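You operate a simulated robot arm through the tools that you are given. There is no shell and no other tool.

Carry out the task below with a simulated robot arm. There is one attempt and no reset: what you move stays moved.

JOB
Share out the brass fittings on the top of the left tool cabinet. At the end: the gold brass fitting that says "D7" from the top of the left tool cabinet is in the left tool cabinet lower drawer; the gold brass fitting labelled "D2" from the top of the left tool cabinet is in the left tool cabinet top drawer; whatever was shut is shut again. Leave all else as you found it, and nothing knocked over.

Only the result counts: the job must be done as asked and must still hold three seconds after the hand-in. Knocking over, shifting, dropping, spilling or breaking anything else fails it.

ROBOT AND FRAMES
A 7-joint arm with a two-finger parallel gripper, fixed in place. Base frame: the origin is on the floor under the middle of its stand, x ahead of it, y to its left, z up; the work surface is at about z = 890. Readings come in mm, degrees, newtons and seconds.
With the tool pointing down near the work surface it reaches from about 400 to 900 mm from the base axis. Its first joint turns from -143.0 to 143.0 degrees. Payload 3 kg.
Tool frame: the origin (TCP) lies between the finger pads and is the grasp point; the fingertips stand 30 mm ahead of it; z points along the fingers, y is the line along which they close. The gripper opens to 94 mm. The fingers are 28 mm wide and 10 mm thick; the gripper's body (50 by 96 mm) begins 55 mm behind the TCP.
Orientation is that of the tool frame in the base frame, as a unit quaternion [x, y, z, w]. With the fingers straight down and closing along the base's y, the tool's x points along the base's -x, its y along +y and its z along -z.

CONTROLS
- The arm moves only by the tool send_rows. Its arguments are lists of equal length, an entry for each row: "angular": the turn, a rotation vector about the tool's x, y, z in degrees, a list of three; "translation": the shift along the tool's x, y, z in mm, a list of three; "gripper": the opening, from 0 (shut) to 1 (fully open). In form: {"angular": [[rx, ry, rz], ...], "translation": [[tx, ty, tz], ...], "gripper": [gripper, ...]}. A call has 1 to 20 rows; each row shifts and turns the commanded pose from where the row before left it, along the tool's axes as they then stand. A row lasts 0.2 s, in which the tool goes at most 50 mm and 8.6 degrees; a call with a longer step from one row to the next is refused whole, and so is a gripper value outside its range. A pose out of reach is approached as far as the arm can. The call stops where the force on the tool passes 40 N (or 10 N more than at its start, if that is more) or the arm is blocked; 0.2 s more then pass. Each finger travels about 72 mm/s and halts on what it meets, pressing with about 38 N; the grip force reading is that of the motor and also rises with nothing between the fingers. The clock runs only during rows and for 0.2 s after the last one: add rows that do not move to give the fingers time. It gives the time, the measured TCP pose, the force on the tool (base axes), the opening and the grip force at its end, in the units of the frame above (readings bear some noise), with the torque about the TCP (base axes, N m) and any sound that the robot's microphone picked up.
- Cameras (640 x 400 px; columns grow to the right, rows downward): "scene" is fixed at [49, -650.4, 1298.9]; the picture's right is [0.87, -0.49, 0.00], its down [-0.15, -0.27, -0.95] and it looks along [0.46, 0.83, -0.31] (base axes); focal length 355 px, centre (320, 200). "wrist" rides on the gripper at [76, 14, -103] in the tool frame; the picture's right is [-0.18, 0.98, 0.00], its down [-0.75, -0.14, -0.64] and it looks along [-0.63, -0.12, 0.77] (tool axes); focal length 243 px, centre (320, 200). There is no depth. A picture from a camera that has moved, and an enlarged one, comes with that camera's place and axes in the base frame and with its lens.
- camera(camera): a new picture of that camera. It takes no simulated time.
- zoom(camera, box): a new picture of the part [left, top, right, bottom] of that camera's present view, enlarged. It takes no simulated time.
- sign_off(): hands the job in; it is judged then, once.

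Nothing tells you positions but the pictures and the camera data. Unless the task says otherwise, let go and move clear before handing in.

The tools are called after ">>>" as a command line: name --argument value ..., lists and objects as JSON in quotes. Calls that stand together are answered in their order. send_rows: Moves the arm, as the interface text tells. Its arguments: {"type":"object","properties":{"angular":{"type":"array","items":{"type":"array","items":{"type":"number"}}},"translation":{"type":"array","items":{"type":"array","items":{"type":"number"}}},"gripper":{"type":"array","items":{"type":"number"}}},"required":["angular","translation","gripper"]} The other tools are called the same way: camera (camera) takes a picture; zoom (camera, box) takes an enlarged picture of a part of a camera's view; sign_off () hands the job in.

At the start:

```text
t: 0.0
position: [410.5, 502.5, 1119.6]
ee_rot: [0.001, 1.0, 0.0, 0.0]
contact_force: [1.0, -0.1, -0.3]
torque: [-0.03, 0.02, 0.0]
finger_gap: 94.0
grasp_force: 0.1
```

scene: 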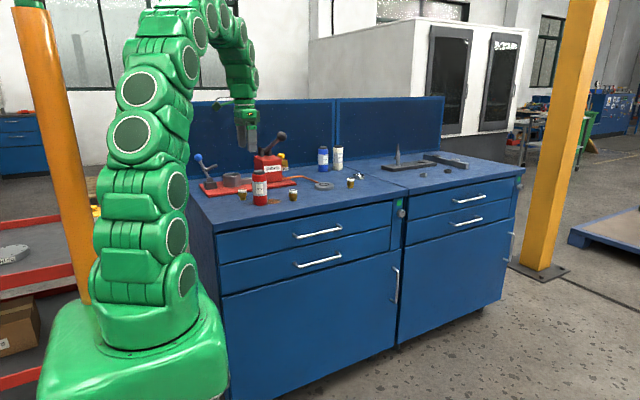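
wrist: 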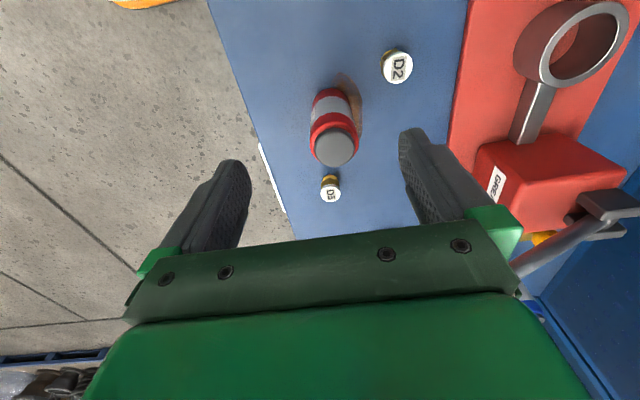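

I see two blue cabinets side by side, with small fittings, bottles and a red vise-like tool on the left one. I'll zoom in to locate the fittings and drawers before moving.

>>> zoom --camera "scene" --box '[180, 120, 420, 270]'

>>> zoom --camera "scene" --box '[190, 140, 310, 215]'

>>> zoom --camera "scene" --box '[290, 140, 410, 215]'

>>> zoom --camera "wrist" --box '[240, 20, 480, 220]'

```text
2.67 times, centred on (300, 195) of scene
camera zoom: at [49.0, -650.4, 1298.9], right [0.87, -0.49, 0.0], down [-0.15, -0.27, -0.95], along [0.46, 0.83, -0.31], focal length 946 px, centre (373, 213)
```

zoom: 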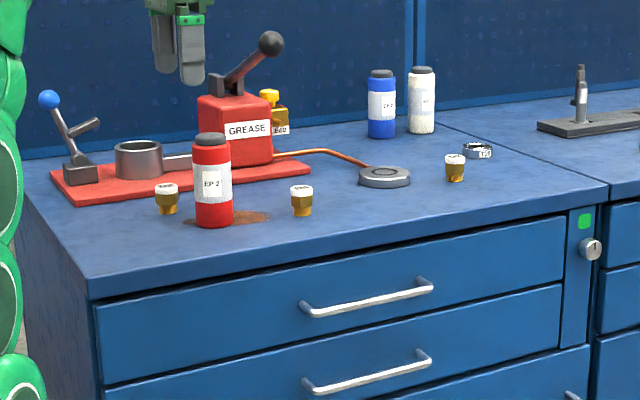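

```text
5.33 times, centred on (250, 178) of scene
camera zoom: at [49.0, -650.4, 1298.9], right [0.87, -0.49, 0.0], down [-0.15, -0.27, -0.95], along [0.46, 0.83, -0.31], focal length 1891 px, centre (693, 320)
```

zoom: 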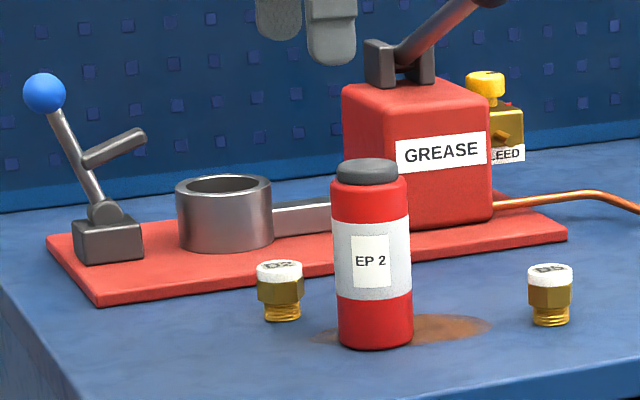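

```text
5.33 times, centred on (350, 178) of scene
camera zoom: at [49.0, -650.4, 1298.9], right [0.87, -0.49, 0.0], down [-0.15, -0.27, -0.95], along [0.46, 0.83, -0.31], focal length 1891 px, centre (160, 320)
```

zoom: 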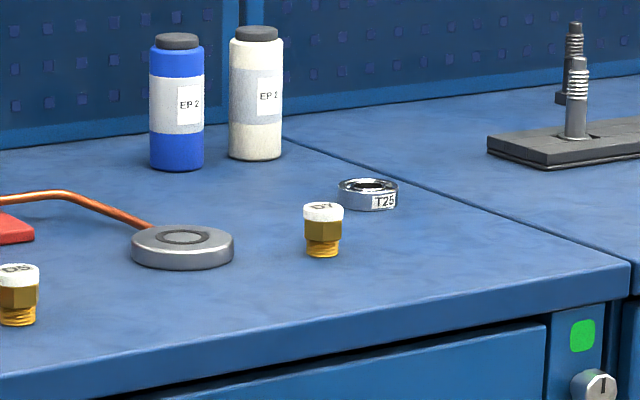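

```text
2.00 times, centred on (360, 120) of wrist
camera zoom: at [336.1, 517.2, 1221.6], right [0.18, 0.98, 0.0], down [0.75, -0.14, 0.64], along [0.63, -0.12, -0.77], focal length 485 px, centre (240, 360)
```

zoom: 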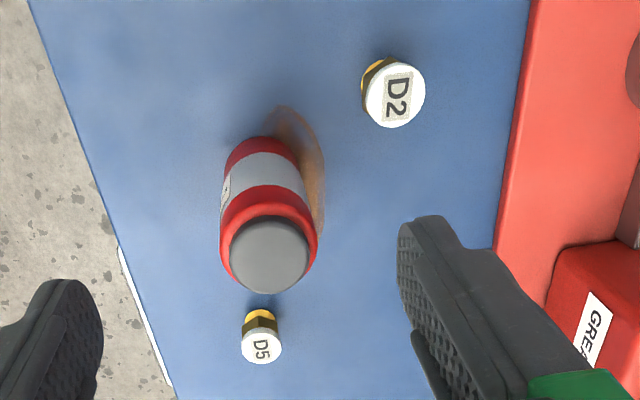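

Two drawers sit in the left cabinet's front (facing -y, at about y=400), with handles near (605, 370, 798) and (606, 370, 686). D2 is near (407, 587), and D7 is near (845, 526). I'll bring the arm in front of the cabinet and turn the tool horizontal to look at the handles.

>>> send_rows --angular '[[0, 0, 0], [0, 0, 0], [0, 0, 0], [0, 0, 0], [0, 0, 0], [0, 0, 0], [0, 0, 0], [0, 0, 0], [-8, 0, 0], [-8, 0, 0], [-8, 0, 0], [-8, 0, 0], [-8, 0, 0]]' --translation '[[-23.75, -37.75, 0], [-23.75, -37.75, 0], [-23.75, -37.75, 0], [-23.75, -37.75, 0], [-23.75, -37.75, 0], [-23.75, -37.75, 0], [-23.75, -37.75, 0], [-23.75, -37.75, 0], [0, 0, 0], [0, 0, 0], [0, 0, 0], [0, 0, 0], [0, 0, 0]]' --gripper '[1, 1, 1, 1, 1, 1, 1, 1, 1, 1, 1, 1, 1]'

```text
t: 2.8
position: [601.3, 200.7, 1119.4]
ee_rot: [0.0, 0.94, 0.342, 0.0]
contact_force: [-0.7, -0.1, 0.0]
torque: [0.01, 0.04, 0.0]
finger_gap: 94.1
grasp_force: 0.1
```

The tool is now tilted 40° toward the cabinet at about (601, 201, 1119). I'll take pictures from here.

>>> camera --camera "wrist"

>>> camera --camera "scene"

```text
taken
camera wrist: at [526.5, 145.8, 1206.3], right [0.18, 0.75, 0.63], down [0.75, -0.52, 0.4], along [0.63, 0.4, -0.66], focal length 243 px, centre (320, 200)
```

wrist: 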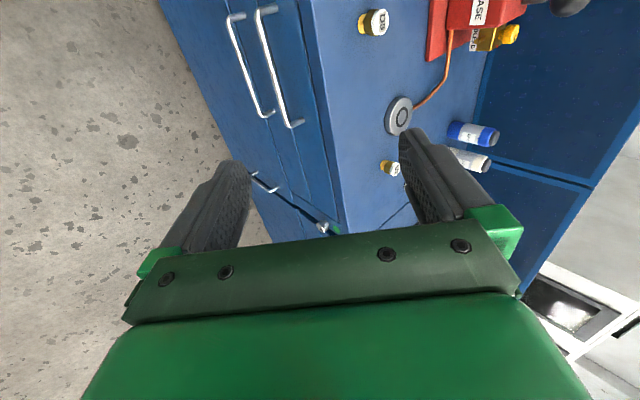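

```text
taken
```

scene: 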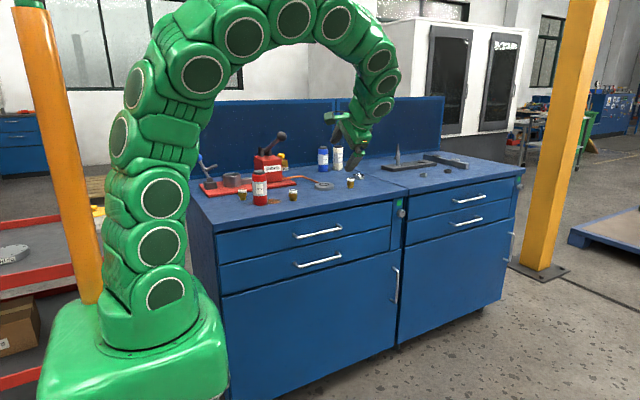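

The wrist view shows both drawer handles and the top. I'll zoom on the handles and on the lock to get precise positions.

>>> zoom --camera "wrist" --box '[180, 0, 340, 140]'

>>> zoom --camera "wrist" --box '[340, 60, 460, 190]'

>>> zoom --camera "scene" --box '[200, 180, 420, 310]'

>>> zoom --camera "scene" --box '[360, 180, 440, 240]'

```text
2.86 times, centred on (260, 70) of wrist
camera zoom: at [526.5, 145.8, 1206.3], right [0.18, 0.75, 0.63], down [0.75, -0.52, 0.4], along [0.63, 0.4, -0.66], focal length 693 px, centre (491, 571)
```

zoom: 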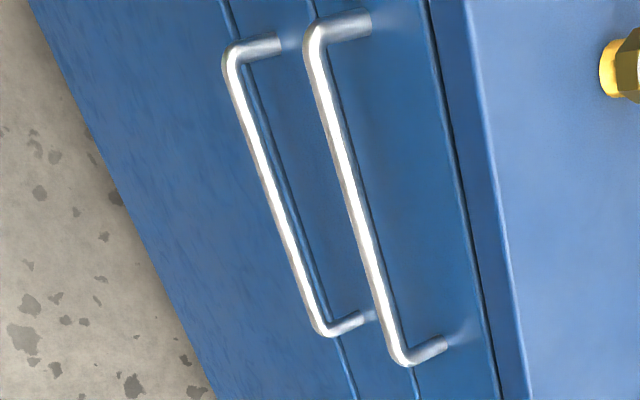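

```text
3.08 times, centred on (400, 125) of wrist
camera zoom: at [526.5, 145.8, 1206.3], right [0.18, 0.75, 0.63], down [0.75, -0.52, 0.4], along [0.63, 0.4, -0.66], focal length 746 px, centre (74, 431)
```

zoom: 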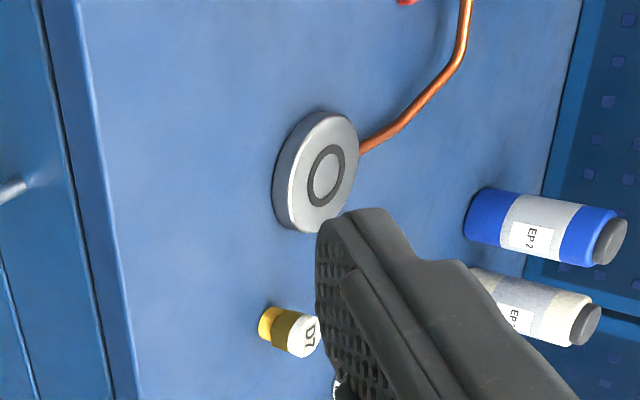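

```text
2.91 times, centred on (310, 245) of scene
camera zoom: at [49.0, -650.4, 1298.9], right [0.87, -0.49, 0.0], down [-0.15, -0.27, -0.95], along [0.46, 0.83, -0.31], focal length 1032 px, centre (349, 69)
```

zoom: 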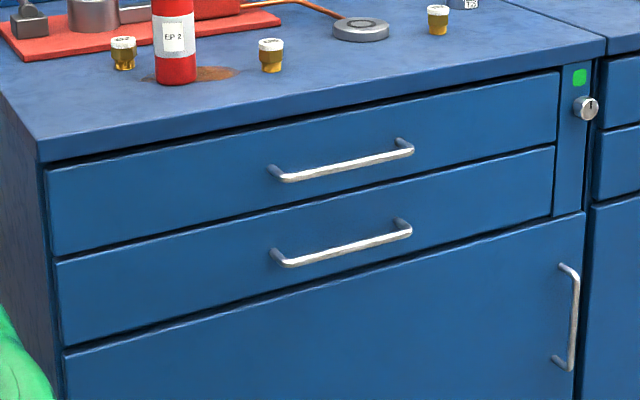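

```text
6.67 times, centred on (400, 210) of scene
camera zoom: at [49.0, -650.4, 1298.9], right [0.87, -0.49, 0.0], down [-0.15, -0.27, -0.95], along [0.46, 0.83, -0.31], focal length 2364 px, centre (-213, 133)
```

zoom: 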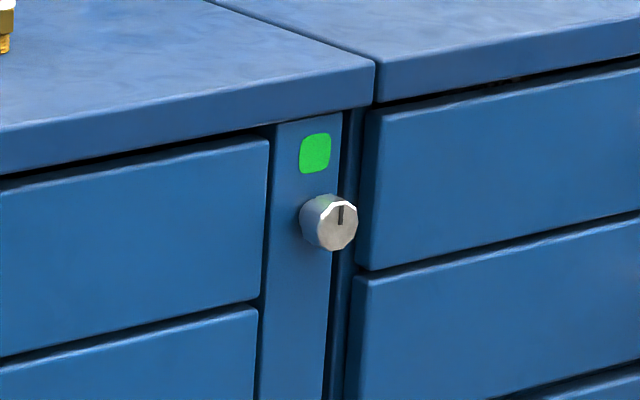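

Handle bars triangulate to about y=366, upper at z≈794 and lower at z≈684, spanning x≈528 to 703; the drawer front is at y≈404. The lock indicator is green. I'll tilt to 70° from down and go to a pre-grasp in front of the upper handle.

>>> send_rows --angular '[[-7.5, 0, 0], [-7.5, 0, 0], [-7.5, 0, 0], [-7.5, 0, 0], [0, 0, 0], [0, 0, 0], [0, 0, 0], [0, 0, 0], [0, 0, 0], [0, 0, 0], [0, 0, 0], [0, 0, 0]]' --translation '[[0, 0, 0], [0, 0, 0], [0, 0, 0], [0, 0, 0], [-1.96, -35.6, 25.5], [-1.96, -35.6, 25.5], [-1.96, -35.6, 25.5], [-1.96, -35.6, 25.5], [-1.96, -35.6, 25.5], [-1.96, -35.6, 25.5], [-1.96, -35.6, 25.5], [0, 0, 0]]' --gripper '[0.5, 0.5, 0.5, 0.5, 0.5, 0.5, 0.5, 0.5, 0.5, 0.5, 0.5, 0.5]'

>>> camera --camera "wrist"

>>> camera --camera "scene"

```text
t: 5.4
position: [613.2, 280.8, 825.0]
ee_rot: [0.0, 0.82, 0.573, 0.0]
contact_force: [0.5, 0.3, 0.1]
torque: [0.0, 0.0, 0.03]
finger_gap: 47.2
grasp_force: 0.1
```

```text
taken
camera wrist: at [538.2, 190.4, 871.6], right [0.18, 0.34, 0.92], down [0.75, -0.65, 0.09], along [0.63, 0.68, -0.37], focal length 243 px, centre (320, 200)
```

wrist: 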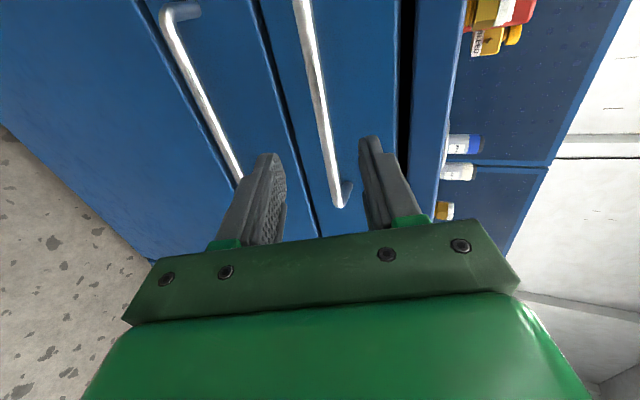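

```text
taken
```

scene: 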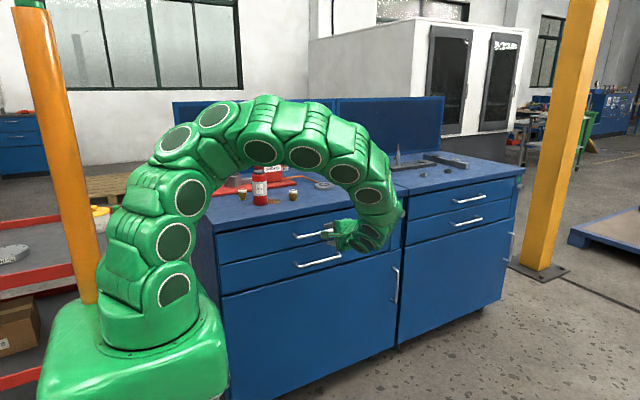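

The gripper is lined up with the upper handle (bar at y≈366, z≈796). I'll advance 80 mm along the tool and close on it.

>>> send_rows --angular '[[0, 0, 0], [0, 0, 0], [0, 0, 0], [0, 0, 0], [0, 0, 0], [0, 0, 0], [0, 0, 0], [0, 0, 0], [0, 0, 0]]' --translation '[[0, 0.6, 25], [0, 0.6, 25], [0, 0.6, 20], [0, 0, 12], [0, 0, 0], [0, 0, 0], [0, 0, 0], [0, 0, 0], [0, 0, 0]]' --gripper '[0.5, 0.5, 0.5, 0.5, 0.5, 0.3, 0.1, 0.0, 0.0]'

>>> camera --camera "wrist"

```text
t: 7.4
position: [615.5, 360.5, 798.7]
ee_rot: [0.0, 0.819, 0.573, 0.0]
contact_force: [2.5, 2.1, -3.3]
torque: [-0.04, 0.0, 0.02]
finger_gap: 16.4
grasp_force: 44.7
```

```text
taken
camera wrist: at [539.6, 269.6, 846.0], right [0.18, 0.34, 0.92], down [0.75, -0.65, 0.09], along [0.63, 0.68, -0.37], focal length 243 px, centre (320, 200)
```

wrist: 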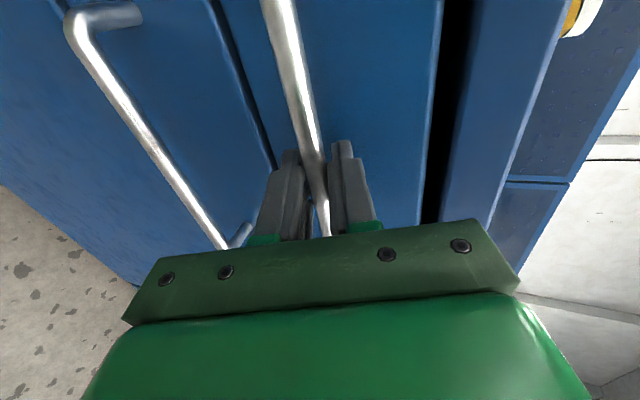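

The fingers hold the upper handle. I'll pull straight back in -y, a little at first.

>>> send_rows --angular '[[0, 0, 0], [0, 0, 0], [0, 0, 0], [0, 0, 0]]' --translation '[[0, -3.42, -9.4], [0, -5.13, -14.1], [0, -6.84, -18.8], [0, -6.84, -18.8]]' --gripper '[0, 0, 0, 0]'

>>> camera --camera "scene"

```text
t: 8.4
position: [613.9, 295.5, 799.4]
ee_rot: [0.0, 0.819, 0.573, 0.0]
contact_force: [-7.4, 2.8, -13.0]
torque: [-0.01, -0.23, -0.51]
finger_gap: 16.1
grasp_force: 45.3
```

```text
taken
```

scene: 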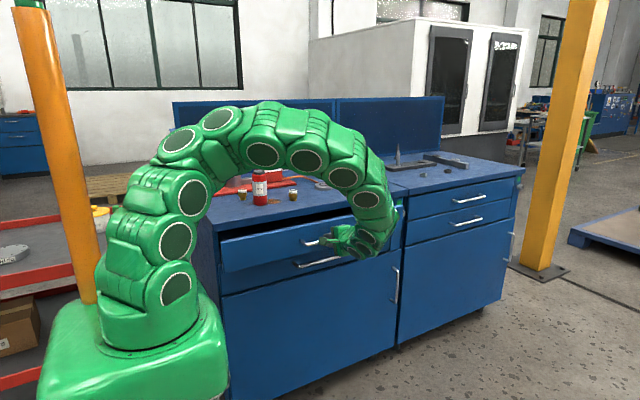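

The top drawer is sliding open smoothly. I'll keep pulling to about 220 mm.

>>> send_rows --angular '[[0, 0, 0], [0, 0, 0], [0, 0, 0], [0, 0, 0], [0, 0, 0], [0, 0, 0], [0, 0, 0], [0, 0, 0]]' --translation '[[0, -6.84, -18.8], [0, -6.84, -18.8], [0, -6.84, -18.8], [0, -6.84, -18.8], [0, -6.84, -18.8], [0, -6.84, -18.8], [0, -6.84, -18.8], [0, 0, 0]]' --gripper '[0, 0, 0, 0, 0, 0, 0, 0]'

>>> camera --camera "scene"

>>> camera --camera "wrist"

```text
t: 10.2
position: [616.6, 153.3, 799.4]
ee_rot: [0.001, 0.82, 0.573, 0.001]
contact_force: [-15.1, -1.3, 24.7]
torque: [0.01, -0.13, -0.42]
finger_gap: 16.1
grasp_force: 44.8
```

```text
taken
```

scene: 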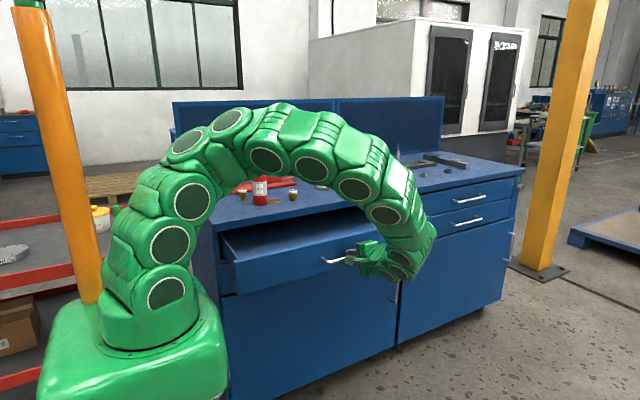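

```text
taken
camera wrist: at [540.8, 62.8, 846.1], right [0.18, 0.34, 0.92], down [0.75, -0.65, 0.09], along [0.63, 0.68, -0.37], focal length 243 px, centre (320, 200)
```

wrist: 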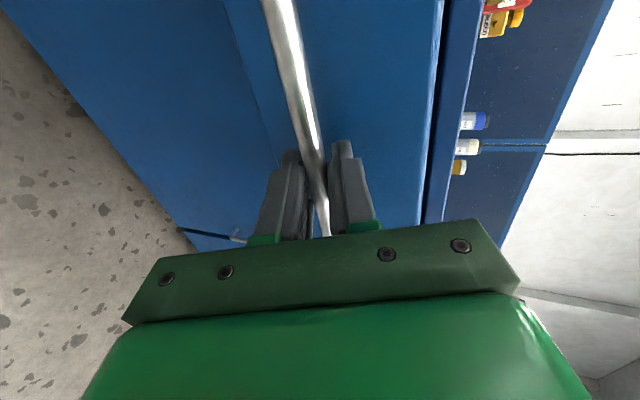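

The top drawer is about 207 mm open, which leaves a good opening. I'll release the handle, back off and rise to look inside.

>>> send_rows --angular '[[0, 0, 0], [0, 0, 0], [0, 0, 0], [0, 0, 0], [0, 0, 0], [0, 0, 0], [0, 0, 0], [0, 0, 0], [0, 0, 0], [0, 0, 0], [0, 0, 0], [0, 0, 0]]' --translation '[[0, 0, 0], [0, 0, 0], [0, 0, 0], [0, 0, -25], [0, 0, -30], [0, 0, -30], [0, 42, -15.3], [0, 42, -15.3], [0, 42, -15.3], [0, 42, -15.3], [0, 42, -15.3], [0, 42, -15.3]]' --gripper '[0.3, 0.5, 0.5, 0.5, 0.5, 0.5, 0.5, 0.5, 0.5, 0.5, 0.5, 0.5]'

>>> camera --camera "scene"

>>> camera --camera "wrist"

```text
t: 12.8
position: [616.5, 73.0, 1096.0]
ee_rot: [-0.001, 0.819, 0.573, 0.0]
contact_force: [0.2, 0.6, -0.3]
torque: [-0.03, -0.01, -0.01]
finger_gap: 47.0
grasp_force: 0.0
```

```text
taken
```

scene: 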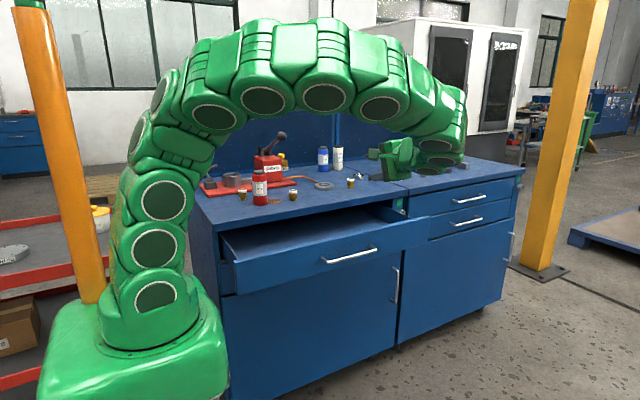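

```text
taken
camera wrist: at [541.9, -17.9, 1143.2], right [0.18, 0.34, 0.92], down [0.75, -0.65, 0.09], along [0.63, 0.68, -0.37], focal length 243 px, centre (320, 200)
```

wrist: 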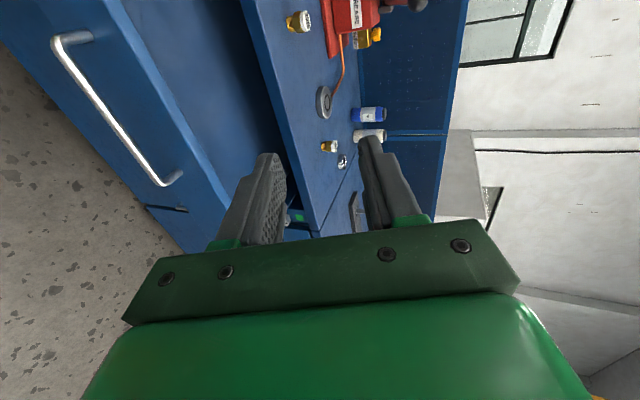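

The drawer looks empty from this angle. I'll turn the tool back to pointing down and check the drawer interior and the tops of the fittings.

>>> send_rows --angular '[[7.78, 0, 0], [7.78, 0, 0], [7.78, 0, 0], [7.78, 0, 0], [7.78, 0, 0], [7.78, 0, 0], [7.78, 0, 0], [7.78, 0, 0], [7.76, 0, 0], [0, 0, 0], [0, 0, 0], [0, 0, 0], [0, 0, 0], [0, 0, 0]]' --translation '[[0, 0, 0], [0, 0, 0], [0, 0, 0], [0, 0, 0], [0, 0, 0], [0, 0, 0], [0, 0, 0], [0, 0, 0], [0, 0, 0], [0, 45, 0], [0, 45, 0], [0, 45, 0], [0, 45, 0], [0, 0, 0]]' --gripper '[0.7, 0.7, 0.7, 0.7, 0.7, 0.7, 0.7, 0.7, 0.7, 0.7, 0.7, 0.7, 0.7, 0.7]'

>>> camera --camera "wrist"

```text
t: 15.8
position: [617.4, 253.9, 1094.4]
ee_rot: [0.0, 1.0, -0.001, 0.0]
contact_force: [-0.1, -0.1, -0.2]
torque: [-0.01, 0.01, -0.01]
finger_gap: 65.7
grasp_force: 0.1
```

```text
taken
camera wrist: at [541.5, 269.1, 1196.3], right [0.18, 0.98, 0.0], down [0.75, -0.14, 0.64], along [0.63, -0.12, -0.77], focal length 243 px, centre (320, 200)
```

wrist: 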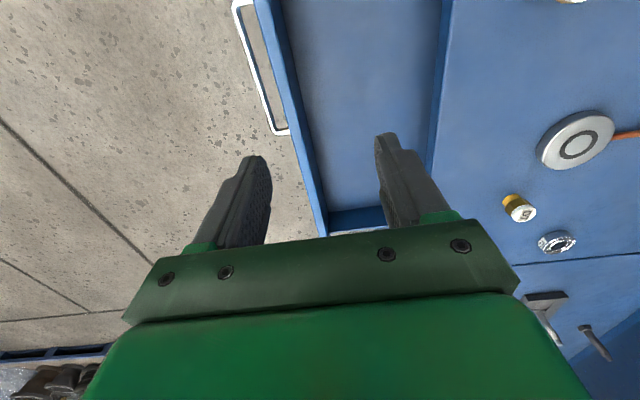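

The open drawer is empty. D7 looks to be near (839, 521) and I'll refine that later. Now I'll go above D2 and yaw the gripper so its closing line avoids the red bottle.

>>> send_rows --angular '[[0, 0, 0], [0, 0, 0], [0, 0, 0], [0, 0, 0], [0, 0, 0], [0, 0, 0], [0, 0, 0], [0, 0, 0], [0, 0, 0], [0, 0, 8.24], [0, 0, 8.24], [0, 0, 8.24], [0, 0, 8.24], [0, 0, 8.24], [0, 0, 8.24], [0, 0, 8.26], [0, 0, 0]]' --translation '[[23.4, 37, 0], [23.4, 37, 0], [23.4, 37, 0], [23.4, 37, 0], [23.4, 37, 0], [23.4, 37, 0], [23.4, 37, 0], [23.4, 37, 0], [23.4, 37, 0], [0, 0, 0], [0, 0, 0], [0, 0, 0], [0, 0, 0], [0, 0, 0], [0, 0, 0], [0, 0, 0], [0, 0, 0]]' --gripper '[0.7, 0.7, 0.7, 0.7, 0.7, 0.7, 0.7, 0.7, 0.7, 0.7, 0.7, 0.7, 0.7, 0.7, 0.7, 0.7, 0.7]'

>>> camera --camera "wrist"

>>> camera --camera "scene"

```text
t: 19.4
position: [404.5, 588.9, 1095.4]
ee_rot: [0.484, 0.875, 0.001, -0.001]
contact_force: [-1.0, -0.5, -0.1]
torque: [0.02, -0.02, 0.0]
finger_gap: 65.9
grasp_force: 0.0
```

```text
taken
camera wrist: at [377.0, 661.0, 1197.1], right [0.93, 0.37, 0.0], down [0.28, -0.71, 0.64], along [0.24, -0.6, -0.77], focal length 243 px, centre (320, 200)
```

wrist: 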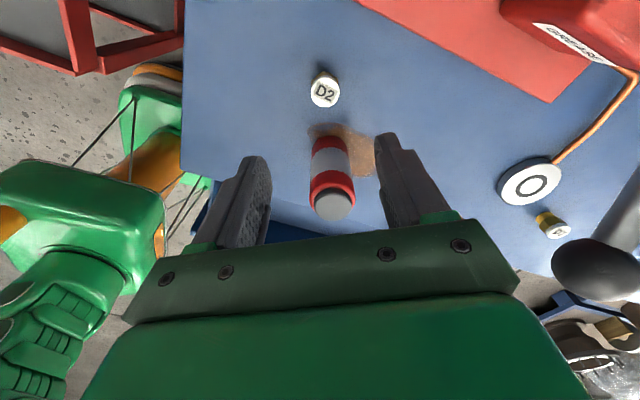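

```text
taken
```

scene: 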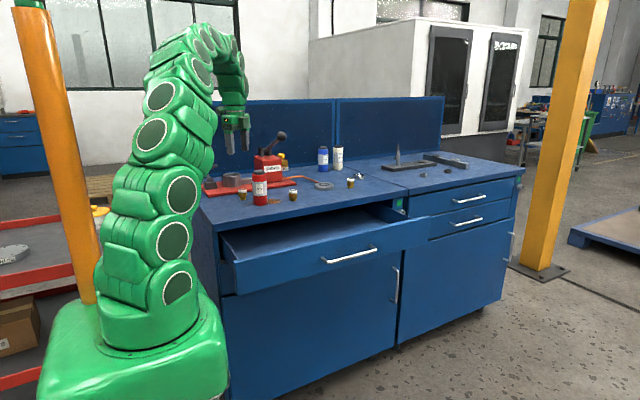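

D2 appears close to (409, 590). I'll zoom in to pin down its centre and height.

>>> zoom --camera "wrist" --box '[280, 50, 376, 110]'

>>> zoom --camera "scene" --box '[200, 140, 296, 220]'

>>> zoom --camera "wrist" --box '[490, 140, 610, 250]'

```text
6.67 times, centred on (328, 80) of wrist
camera zoom: at [377.0, 661.0, 1197.1], right [0.93, 0.37, 0.0], down [0.28, -0.71, 0.64], along [0.24, -0.6, -0.77], focal length 1618 px, centre (267, 1000)
```

zoom: 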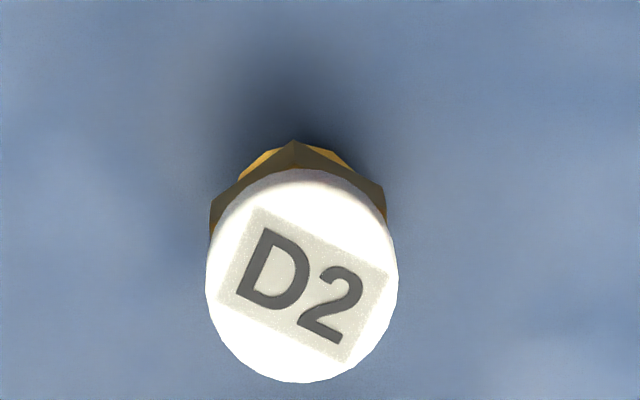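

```text
5.00 times, centred on (248, 180) of scene
camera zoom: at [49.0, -650.4, 1298.9], right [0.87, -0.49, 0.0], down [-0.15, -0.27, -0.95], along [0.46, 0.83, -0.31], focal length 1773 px, centre (680, 300)
```

zoom: 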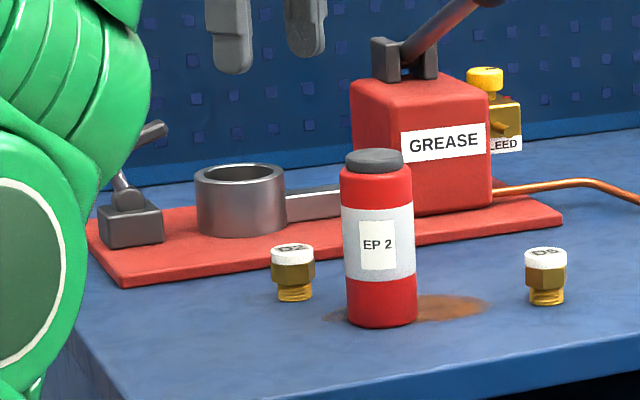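

```text
3.64 times, centred on (550, 195) of wrist
camera zoom: at [377.0, 661.0, 1197.1], right [0.93, 0.37, 0.0], down [0.28, -0.71, 0.64], along [0.24, -0.6, -0.77], focal length 882 px, centre (-516, 218)
```

zoom: 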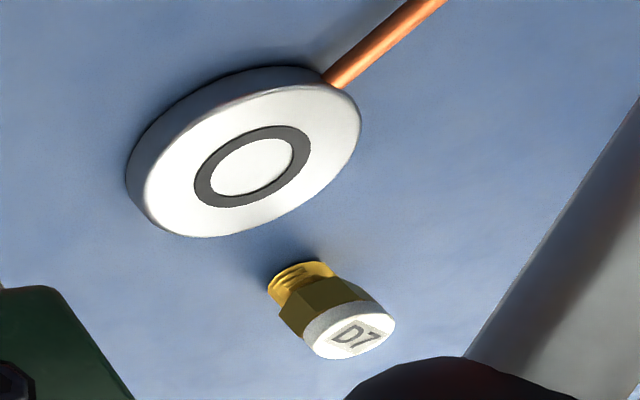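

D2's centre is about (410, 590) with its top at z≈926, roughly 30 mm across. I'll centre over it and descend to just above, then check.

>>> send_rows --angular '[[0, 0, 0], [0, 0, 0], [0, 0, 0], [0, 0, 0], [0, 0, 0], [0, 0, 0]]' --translation '[[-2.26, 5.67, 0], [0, 0, 35], [0, 0, 35], [0, 0, 35], [0, 0, 25], [0, 0, 0]]' --gripper '[0.7, 0.7, 0.7, 0.7, 0.7, 0.7]'

>>> camera --camera "wrist"

>>> zoom --camera "scene" --box '[200, 140, 296, 220]'

```text
t: 20.8
position: [412.5, 589.2, 965.9]
ee_rot: [0.483, 0.876, 0.0, 0.0]
contact_force: [0.5, -0.4, -0.2]
torque: [0.02, -0.02, 0.02]
finger_gap: 65.8
grasp_force: 0.2
```

```text
taken
camera wrist: at [384.3, 661.0, 1067.4], right [0.93, 0.37, 0.0], down [0.28, -0.71, 0.64], along [0.24, -0.6, -0.77], focal length 243 px, centre (320, 200)
```

wrist: 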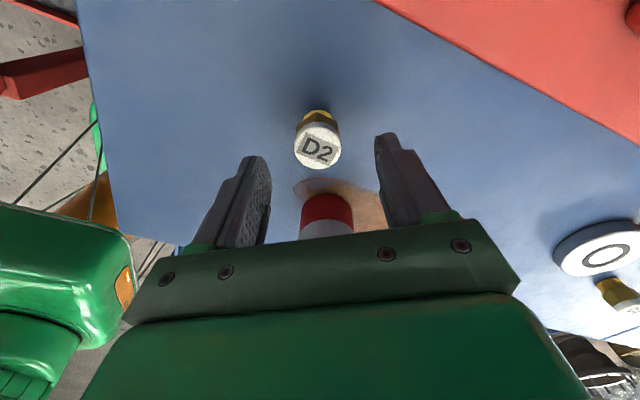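

```text
5.00 times, centred on (248, 180) of scene
camera zoom: at [49.0, -650.4, 1298.9], right [0.87, -0.49, 0.0], down [-0.15, -0.27, -0.95], along [0.46, 0.83, -0.31], focal length 1773 px, centre (680, 300)
```

zoom: 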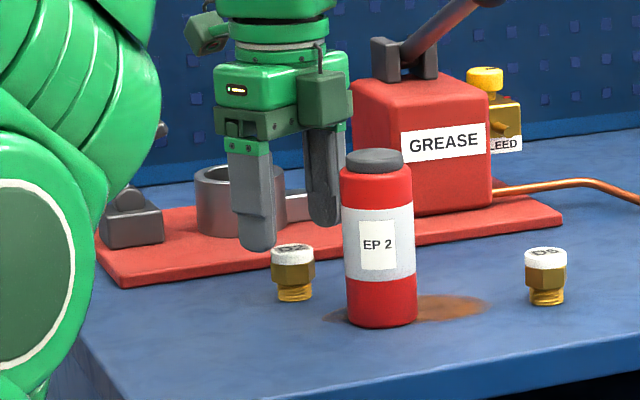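

D2 sits between the open fingers with only a couple of millimetres of offset, and the body clears the bottle by about 30 mm. I'll descend the last 40 mm and grasp.

>>> send_rows --angular '[[0, 0, 0], [0, 0, 0], [0, 0, 0], [0, 0, 0], [0, 0, 0], [0, 0, 0], [0, 0, 0], [0, 0, 0]]' --translation '[[2, 0, 15], [0, 0, 15], [0, 0, 9.5], [0, 0, 0], [0, 0, 0], [0, 0, 0], [0, 0, 0], [0, 0, 0]]' --gripper '[0.7, 0.7, 0.7, 0.7, 0.5, 0.3, 0.1, 0.0]'

>>> camera --camera "wrist"

>>> zoom --camera "scene" --box '[200, 140, 296, 220]'

```text
t: 22.6
position: [410.4, 590.5, 926.9]
ee_rot: [0.483, 0.876, 0.0, 0.0]
contact_force: [0.6, 0.7, 0.7]
torque: [0.06, 0.01, 0.04]
finger_gap: 30.1
grasp_force: 37.6
```

```text
taken
camera wrist: at [383.2, 662.6, 1028.5], right [0.93, 0.37, 0.0], down [0.28, -0.71, 0.64], along [0.24, -0.6, -0.77], focal length 243 px, centre (320, 200)
```

wrist: 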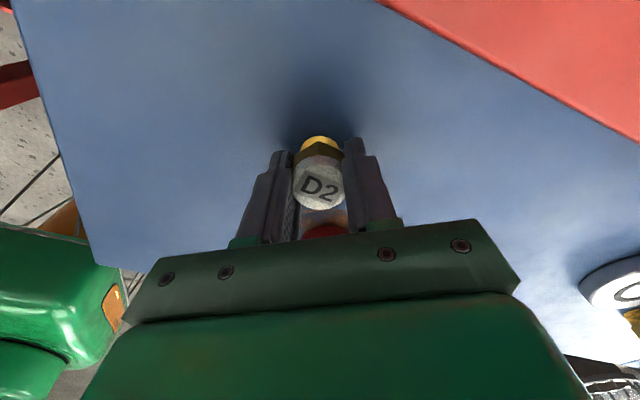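

```text
5.00 times, centred on (248, 180) of scene
camera zoom: at [49.0, -650.4, 1298.9], right [0.87, -0.49, 0.0], down [-0.15, -0.27, -0.95], along [0.46, 0.83, -0.31], focal length 1773 px, centre (680, 300)
```

zoom: 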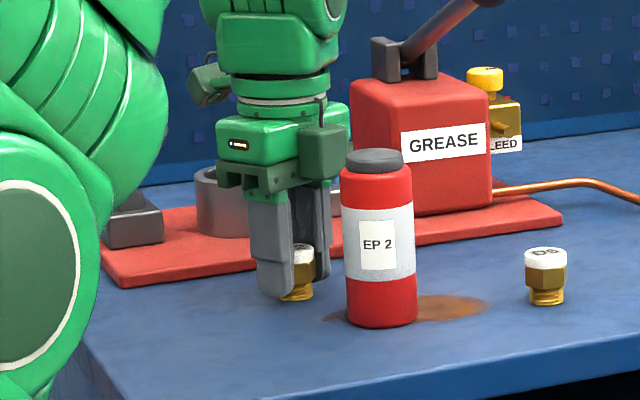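

D2 is gripped (30 mm gap). I'll lift it straight up, yaw back to the default orientation and carry it over the open top drawer.

>>> send_rows --angular '[[0, 0, 0], [0, 0, 0], [0, 0, 0], [0, 0, 0], [0, 0, 0], [0, 0, 0], [0, 0, -8.24], [0, 0, -8.24], [0, 0, -8.24], [0, 0, -8.24], [0, 0, -8.24], [0, 0, -8.24], [0, 0, -8.26], [0, 0, 0]]' --translation '[[0, 0, -10], [0, 0, -30], [0, 0, -40], [0, 0, -40], [0, 0, -40], [0, 0, -20], [0, 0, 0], [0, 0, 0], [0, 0, 0], [0, 0, 0], [0, 0, 0], [0, 0, 0], [0, 0, 0], [0, 0, 0]]' --gripper '[0, 0, 0, 0, 0, 0, 0, 0, 0, 0, 0, 0, 0, 0]'

>>> camera --camera "wrist"

>>> camera --camera "scene"

```text
t: 25.6
position: [410.3, 592.0, 1105.9]
ee_rot: [-0.001, 1.0, 0.0, 0.0]
contact_force: [-0.2, -0.2, -1.9]
torque: [0.01, 0.03, 0.01]
finger_gap: 30.0
grasp_force: 37.8
```

```text
taken
camera wrist: at [335.3, 606.1, 1208.2], right [0.18, 0.98, 0.0], down [0.75, -0.14, 0.64], along [0.63, -0.12, -0.77], focal length 243 px, centre (320, 200)
```

wrist: 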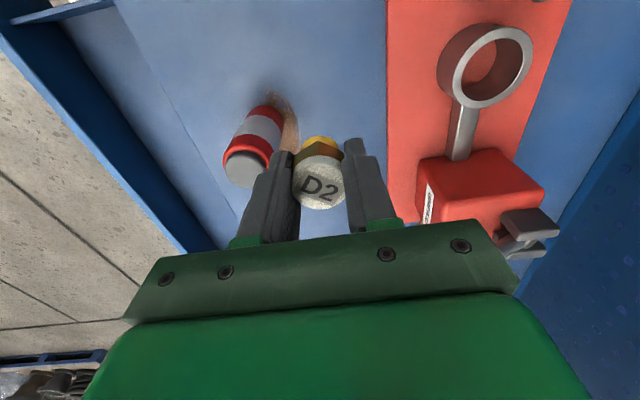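

```text
taken
```

scene: 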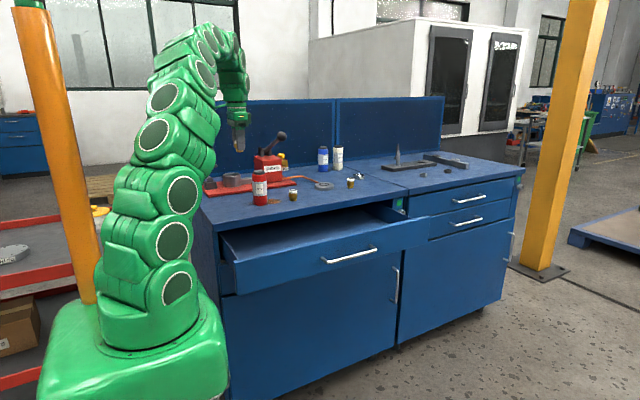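

D2 is held securely and clear of everything. I'll carry it over the drawer, to about (560, 295).

>>> send_rows --angular '[[0, 0, 0], [0, 0, 0], [0, 0, 0], [0, 0, 0], [0, 0, 0], [0, 0, 0], [0, 0, 0], [0, 0, 0], [0, 0, 0], [0, 0, 0], [0, 0, 0], [0, 0, 0]]' --translation '[[-18.75, -37.1, 0], [-18.75, -37.1, 0], [-18.75, -37.1, 0], [-18.75, -37.1, 0], [-18.75, -37.1, 0], [-18.75, -37.1, 0], [-18.75, -37.1, 0], [-18.75, -37.1, 0], [0, 0, 40], [0, 0, 40], [0, 0, 30], [0, 0, 0]]' --gripper '[0, 0, 0, 0, 0, 0, 0, 0, 0, 0, 0, 0]'

>>> camera --camera "wrist"

>>> camera --camera "scene"

```text
t: 28.2
position: [561.0, 293.1, 994.6]
ee_rot: [0.0, 1.0, -0.001, -0.001]
contact_force: [0.3, -0.7, -0.8]
torque: [0.0, 0.03, -0.01]
finger_gap: 29.9
grasp_force: 37.6
```

```text
taken
camera wrist: at [485.9, 308.0, 1096.9], right [0.18, 0.98, 0.0], down [0.75, -0.14, 0.64], along [0.63, -0.12, -0.77], focal length 243 px, centre (320, 200)
```

wrist: 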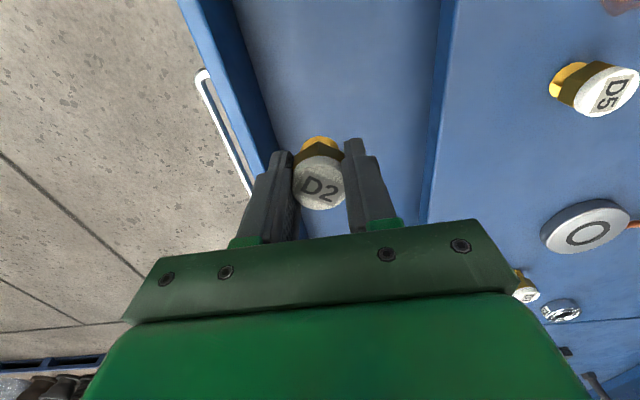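

```text
taken
```

scene: 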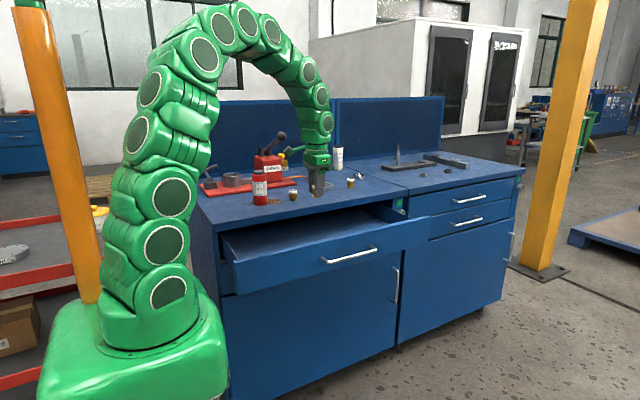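

The drawer opening spans roughly y=217 to 392, with its floor at about z≈769 by my estimate. I'll centre slightly and lower to just above the floor.

>>> send_rows --angular '[[0, 0, 0], [0, 0, 0], [0, 0, 0], [0, 0, 0], [0, 0, 0], [0, 0, 0]]' --translation '[[0, 9, 0], [0, 0, 40], [0, 0, 40], [0, 0, 40], [0, 0, 40], [0, 0, 8]]' --gripper '[0, 0, 0, 0, 0, 0]'

>>> camera --camera "wrist"

>>> zoom --camera "scene" --box '[200, 170, 440, 320]'

```text
t: 29.6
position: [561.5, 303.4, 829.2]
ee_rot: [0.0, 1.0, 0.0, 0.0]
contact_force: [-1.0, -0.1, -1.0]
torque: [0.0, 0.02, -0.01]
finger_gap: 30.0
grasp_force: 37.6
```

```text
taken
camera wrist: at [485.1, 317.6, 930.6], right [0.18, 0.98, 0.0], down [0.75, -0.14, 0.64], along [0.63, -0.12, -0.77], focal length 243 px, centre (320, 200)
```

wrist: 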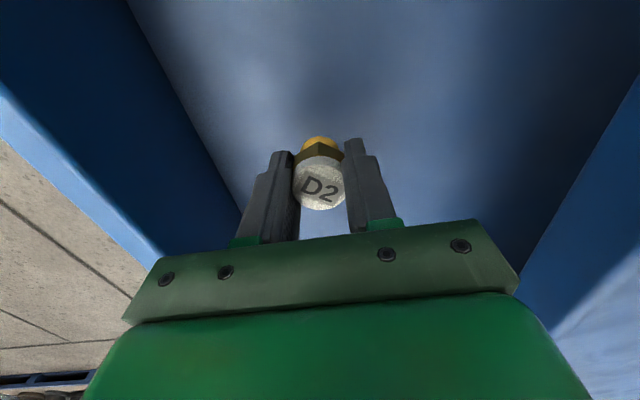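

```text
2.67 times, centred on (320, 245) of scene
camera zoom: at [49.0, -650.4, 1298.9], right [0.87, -0.49, 0.0], down [-0.15, -0.27, -0.95], along [0.46, 0.83, -0.31], focal length 946 px, centre (320, 80)
```

zoom: 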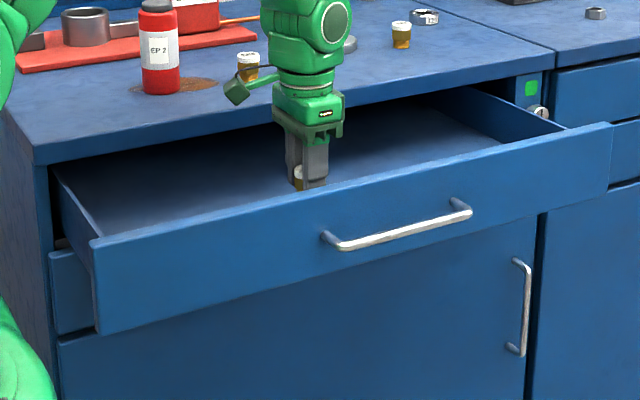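

The drawer floor is closer to z≈760. I'll lower to about 6 mm above contact, then creep down.

>>> send_rows --angular '[[0, 0, 0], [0, 0, 0], [0, 0, 0]]' --translation '[[0, 0, 13], [0, 0, 12], [0, 0, 2]]' --gripper '[0, 0, 0]'

>>> camera --camera "wrist"

```text
t: 30.4
position: [558.7, 303.6, 803.2]
ee_rot: [0.0, 1.0, 0.0, 0.0]
contact_force: [0.0, 0.1, -0.7]
torque: [-0.04, -0.02, 0.02]
finger_gap: 29.9
grasp_force: 38.1
```

```text
taken
camera wrist: at [484.5, 318.2, 903.2], right [0.18, 0.98, 0.0], down [0.75, -0.14, 0.64], along [0.63, -0.12, -0.77], focal length 243 px, centre (320, 200)
```

wrist: 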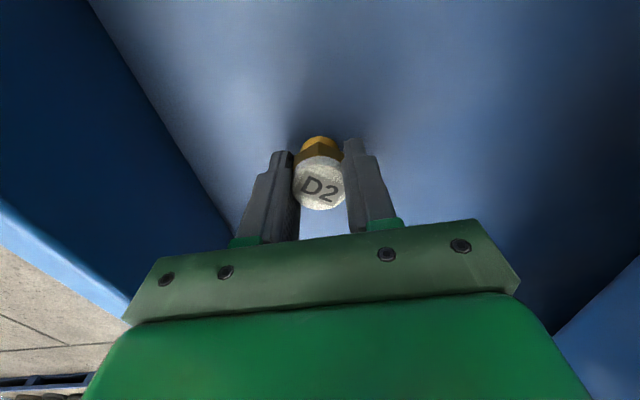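

There's no contact yet and it's close to the floor. I'll creep down in small steps and watch the force.

>>> send_rows --angular '[[0, 0, 0], [0, 0, 0]]' --translation '[[0, 0, 2], [0, 0, 2]]' --gripper '[0, 0]'

```text
t: 31.0
position: [560.6, 305.0, 797.4]
ee_rot: [0.0, 1.0, 0.0, 0.0]
contact_force: [-4.9, -2.8, 14.5]
torque: [-0.05, 0.17, -0.01]
finger_gap: 29.9
grasp_force: 38.2
```

The fitting has touched the drawer floor (14 N). I'll release and rise straight up.

>>> send_rows --angular '[[0, 0, 0], [0, 0, 0], [0, 0, 0], [0, 0, 0], [0, 0, 0], [0, 0, 0], [0, 0, 0], [0, 0, 0], [0, 0, 0]]' --translation '[[0, 0, -1], [0, 0, 0], [0, 0, 0], [0, 0, -20], [0, 0, -40], [0, 0, -40], [0, 0, -40], [0, 0, -40], [0, 0, -40]]' --gripper '[0.45, 0.6, 0.6, 0.6, 0.6, 0.6, 0.6, 0.6, 0.6]'

>>> camera --camera "wrist"

>>> camera --camera "scene"

```text
t: 33.0
position: [560.7, 303.7, 1021.2]
ee_rot: [0.0, 1.0, -0.001, -0.001]
contact_force: [0.1, 0.0, 0.1]
torque: [-0.01, -0.02, -0.04]
finger_gap: 56.3
grasp_force: 0.0
```

```text
taken
camera wrist: at [486.5, 318.1, 1121.0], right [0.18, 0.98, 0.0], down [0.75, -0.14, 0.64], along [0.63, -0.12, -0.77], focal length 243 px, centre (320, 200)
```

wrist: 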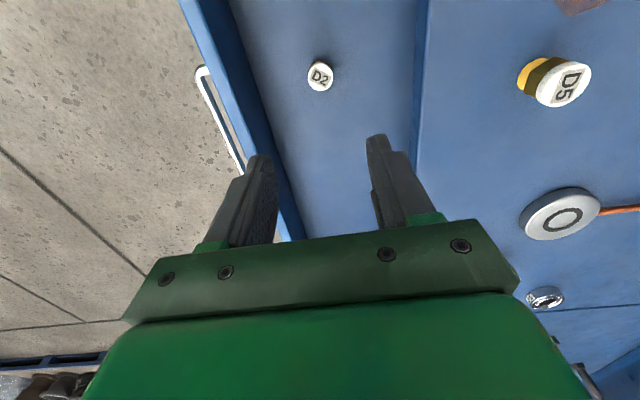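

```text
taken
```

scene: 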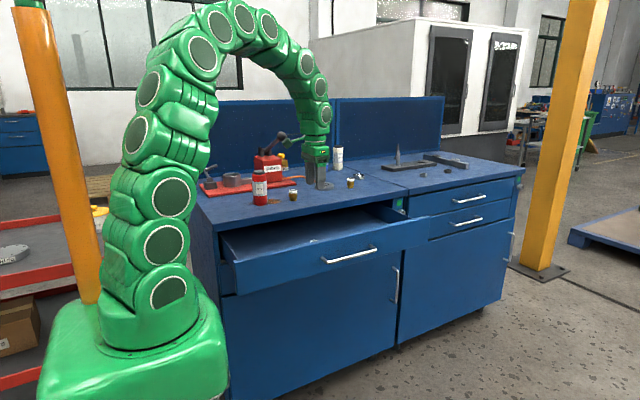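

D2 stands upright in the top drawer. Next I'll return to the handle with the tool tilted, to close this drawer gently.

>>> send_rows --angular '[[0, 0, 0], [0, 0, 0], [0, 0, 0], [0, 0, 0], [0, 0, 0], [0, 0, 0], [-7.78, 0, 0], [-7.78, 0, 0], [-7.78, 0, 0], [-7.78, 0, 0], [-7.78, 0, 0], [-7.78, 0, 0], [-7.78, 0, 0], [-7.78, 0, 0], [-7.76, 0, 0], [0, 0, 0]]' --translation '[[-9.2, -38.5, -13.2], [-9.2, -38.5, -13.2], [-9.2, -38.5, -13.2], [-9.2, -38.5, -13.2], [-9.2, -38.5, -13.2], [-9.2, -38.5, -13.2], [0, 0, 0], [0, 0, 0], [0, 0, 0], [0, 0, 0], [0, 0, 0], [0, 0, 0], [0, 0, 0], [0, 0, 0], [0, 0, 0], [0, 0, 0]]' --gripper '[0.5, 0.5, 0.5, 0.5, 0.5, 0.5, 0.5, 0.5, 0.5, 0.5, 0.5, 0.5, 0.5, 0.5, 0.5, 0.5]'

>>> camera --camera "wrist"

```text
t: 36.4
position: [615.5, 71.8, 1097.1]
ee_rot: [0.001, 0.819, 0.574, 0.0]
contact_force: [-0.9, 0.6, 0.1]
torque: [-0.04, 0.02, -0.02]
finger_gap: 46.8
grasp_force: 0.0
```

```text
taken
camera wrist: at [541.0, -18.6, 1144.4], right [0.18, 0.34, 0.92], down [0.75, -0.65, 0.09], along [0.63, 0.68, -0.37], focal length 243 px, centre (320, 200)
```

wrist: 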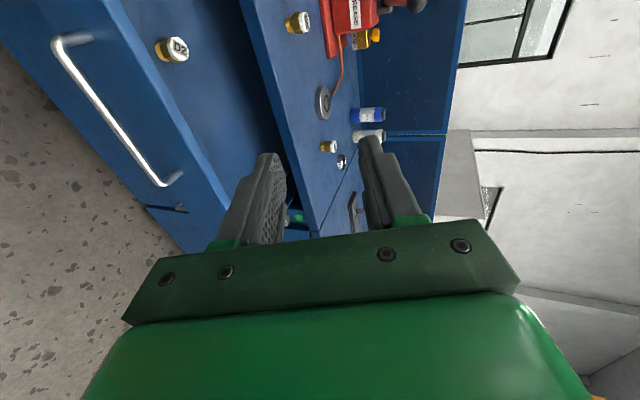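

Everything is as expected. I'll descend in front of the handle, advance and grip it again.

>>> send_rows --angular '[[0, 0, 0], [0, 0, 0], [0, 0, 0], [0, 0, 0], [0, 0, 0], [0, 0, 0], [0, 0, 0], [0, 0, 0]]' --translation '[[0, -36, 14.06], [0, -36, 14.06], [0, -36, 14.06], [0, -36, 14.06], [0, -36, 14.06], [0, -36, 14.06], [0, -36, 14.06], [0, 0, 0]]' --gripper '[0.5, 0.5, 0.5, 0.5, 0.5, 0.5, 0.5, 0.5]'

>>> camera --camera "wrist"

```text
t: 38.2
position: [614.2, 79.5, 827.5]
ee_rot: [0.0, 0.819, 0.574, 0.0]
contact_force: [-0.2, 0.6, 0.0]
torque: [0.0, 0.01, -0.01]
finger_gap: 46.8
grasp_force: 0.1
```

```text
taken
camera wrist: at [538.7, -11.9, 874.3], right [0.18, 0.34, 0.92], down [0.75, -0.65, 0.09], along [0.63, 0.68, -0.37], focal length 243 px, centre (320, 200)
```

wrist: 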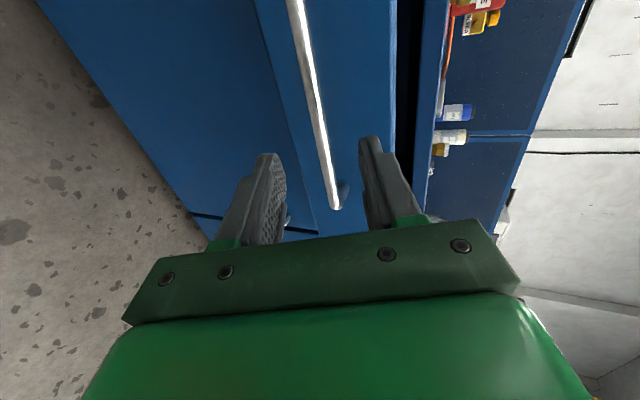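

>>> send_rows --angular '[[0, 0, 0], [0, 0, 0], [0, 0, 0], [0, 0, 0], [0, 0, 0], [0, 0, 0], [0, 0, 0], [0, 0, 0], [0, 0, 0]]' --translation '[[0, -0.5, 25], [0, -0.5, 25], [0, 0, 20], [0, 0, 9], [0, 0, 0], [0, 0, 0], [0, 0, 0], [0, 0, 0], [0, 0, 0]]' --gripper '[0.5, 0.5, 0.5, 0.5, 0.5, 0.3, 0.1, 0.0, 0.0]'

>>> camera --camera "wrist"

```text
t: 40.2
position: [614.1, 152.7, 800.4]
ee_rot: [0.0, 0.818, 0.575, 0.0]
contact_force: [6.0, 1.5, 21.4]
torque: [0.18, 0.11, 0.19]
finger_gap: 11.6
grasp_force: 45.5
```

```text
taken
camera wrist: at [539.9, 61.1, 847.5], right [0.18, 0.33, 0.92], down [0.75, -0.65, 0.09], along [0.63, 0.68, -0.37], focal length 243 px, centre (320, 200)
```

wrist: 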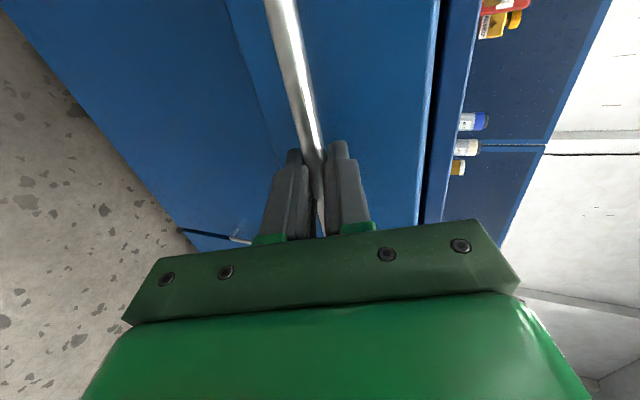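

The handle is gripped again. I'll push the drawer in smoothly, slowing near the end so that D2 stays standing.

>>> send_rows --angular '[[0, 0, 0], [0, 0, 0], [0, 0, 0], [0, 0, 0], [0, 0, 0], [0, 0, 0], [0, 0, 0], [0, 0, 0], [0, 0, 0], [0, 0, 0], [0, 0, 0], [0, 0, 0], [0, 0, 0], [0, 0, 0]]' --translation '[[0, 1.37, 3.76], [0, 2.74, 7.52], [0, 4.1, 11.28], [0, 5.47, 15.04], [0, 6.84, 18.8], [0, 6.84, 18.8], [0, 6.84, 18.8], [0, 6.84, 18.8], [0, 6.84, 18.8], [0, 6.84, 18.8], [0, 5.47, 15.04], [0, 4.1, 11.28], [0, 2.74, 7.52], [0, 1.71, 4.7]]' --gripper '[0, 0, 0, 0, 0, 0, 0, 0, 0, 0, 0, 0, 0, 0]'

>>> zoom --camera "scene" --box '[200, 170, 440, 320]'

```text
t: 41.4
position: [614.4, 209.2, 799.3]
ee_rot: [0.0, 0.818, 0.576, 0.0]
contact_force: [1.7, 0.4, 4.8]
torque: [0.0, 0.45, 0.91]
finger_gap: 11.8
grasp_force: 45.2
stopped in row 5: the force on the tool passed its limit at 42 N (the readings are from after the stop); the commanded pose is now the measured one
```

```text
2.67 times, centred on (320, 245) of scene
camera zoom: at [49.0, -650.4, 1298.9], right [0.87, -0.49, 0.0], down [-0.15, -0.27, -0.95], along [0.46, 0.83, -0.31], focal length 946 px, centre (320, 80)
```

zoom: 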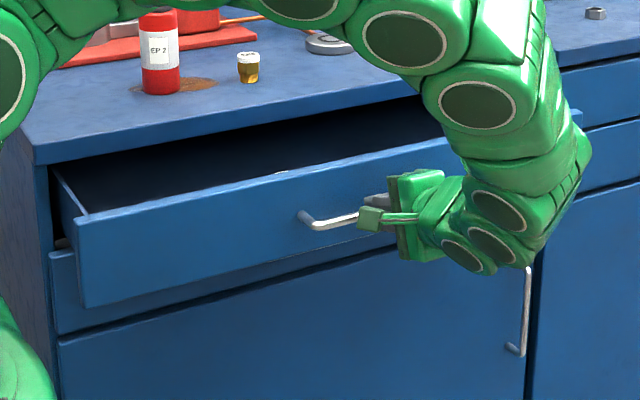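

The drawer moved about 56 mm before a brief force stop, and the forces have since relaxed. I'll continue more slowly.

>>> send_rows --angular '[[0, 0, 0], [0, 0, 0], [0, 0, 0], [0, 0, 0], [0, 0, 0], [0, 0, 0]]' --translation '[[0, 1.37, 3.76], [0, 2.74, 7.52], [0, 3.42, 9.4], [0, 4.1, 11.28], [0, 4.1, 11.28], [0, 4.1, 11.28]]' --gripper '[0, 0, 0, 0, 0, 0]'

```text
t: 42.8
position: [615.1, 267.5, 799.1]
ee_rot: [-0.001, 0.818, 0.575, -0.001]
contact_force: [-14.4, -2.9, 15.4]
torque: [0.16, 0.37, 0.11]
finger_gap: 11.5
grasp_force: 44.8
```

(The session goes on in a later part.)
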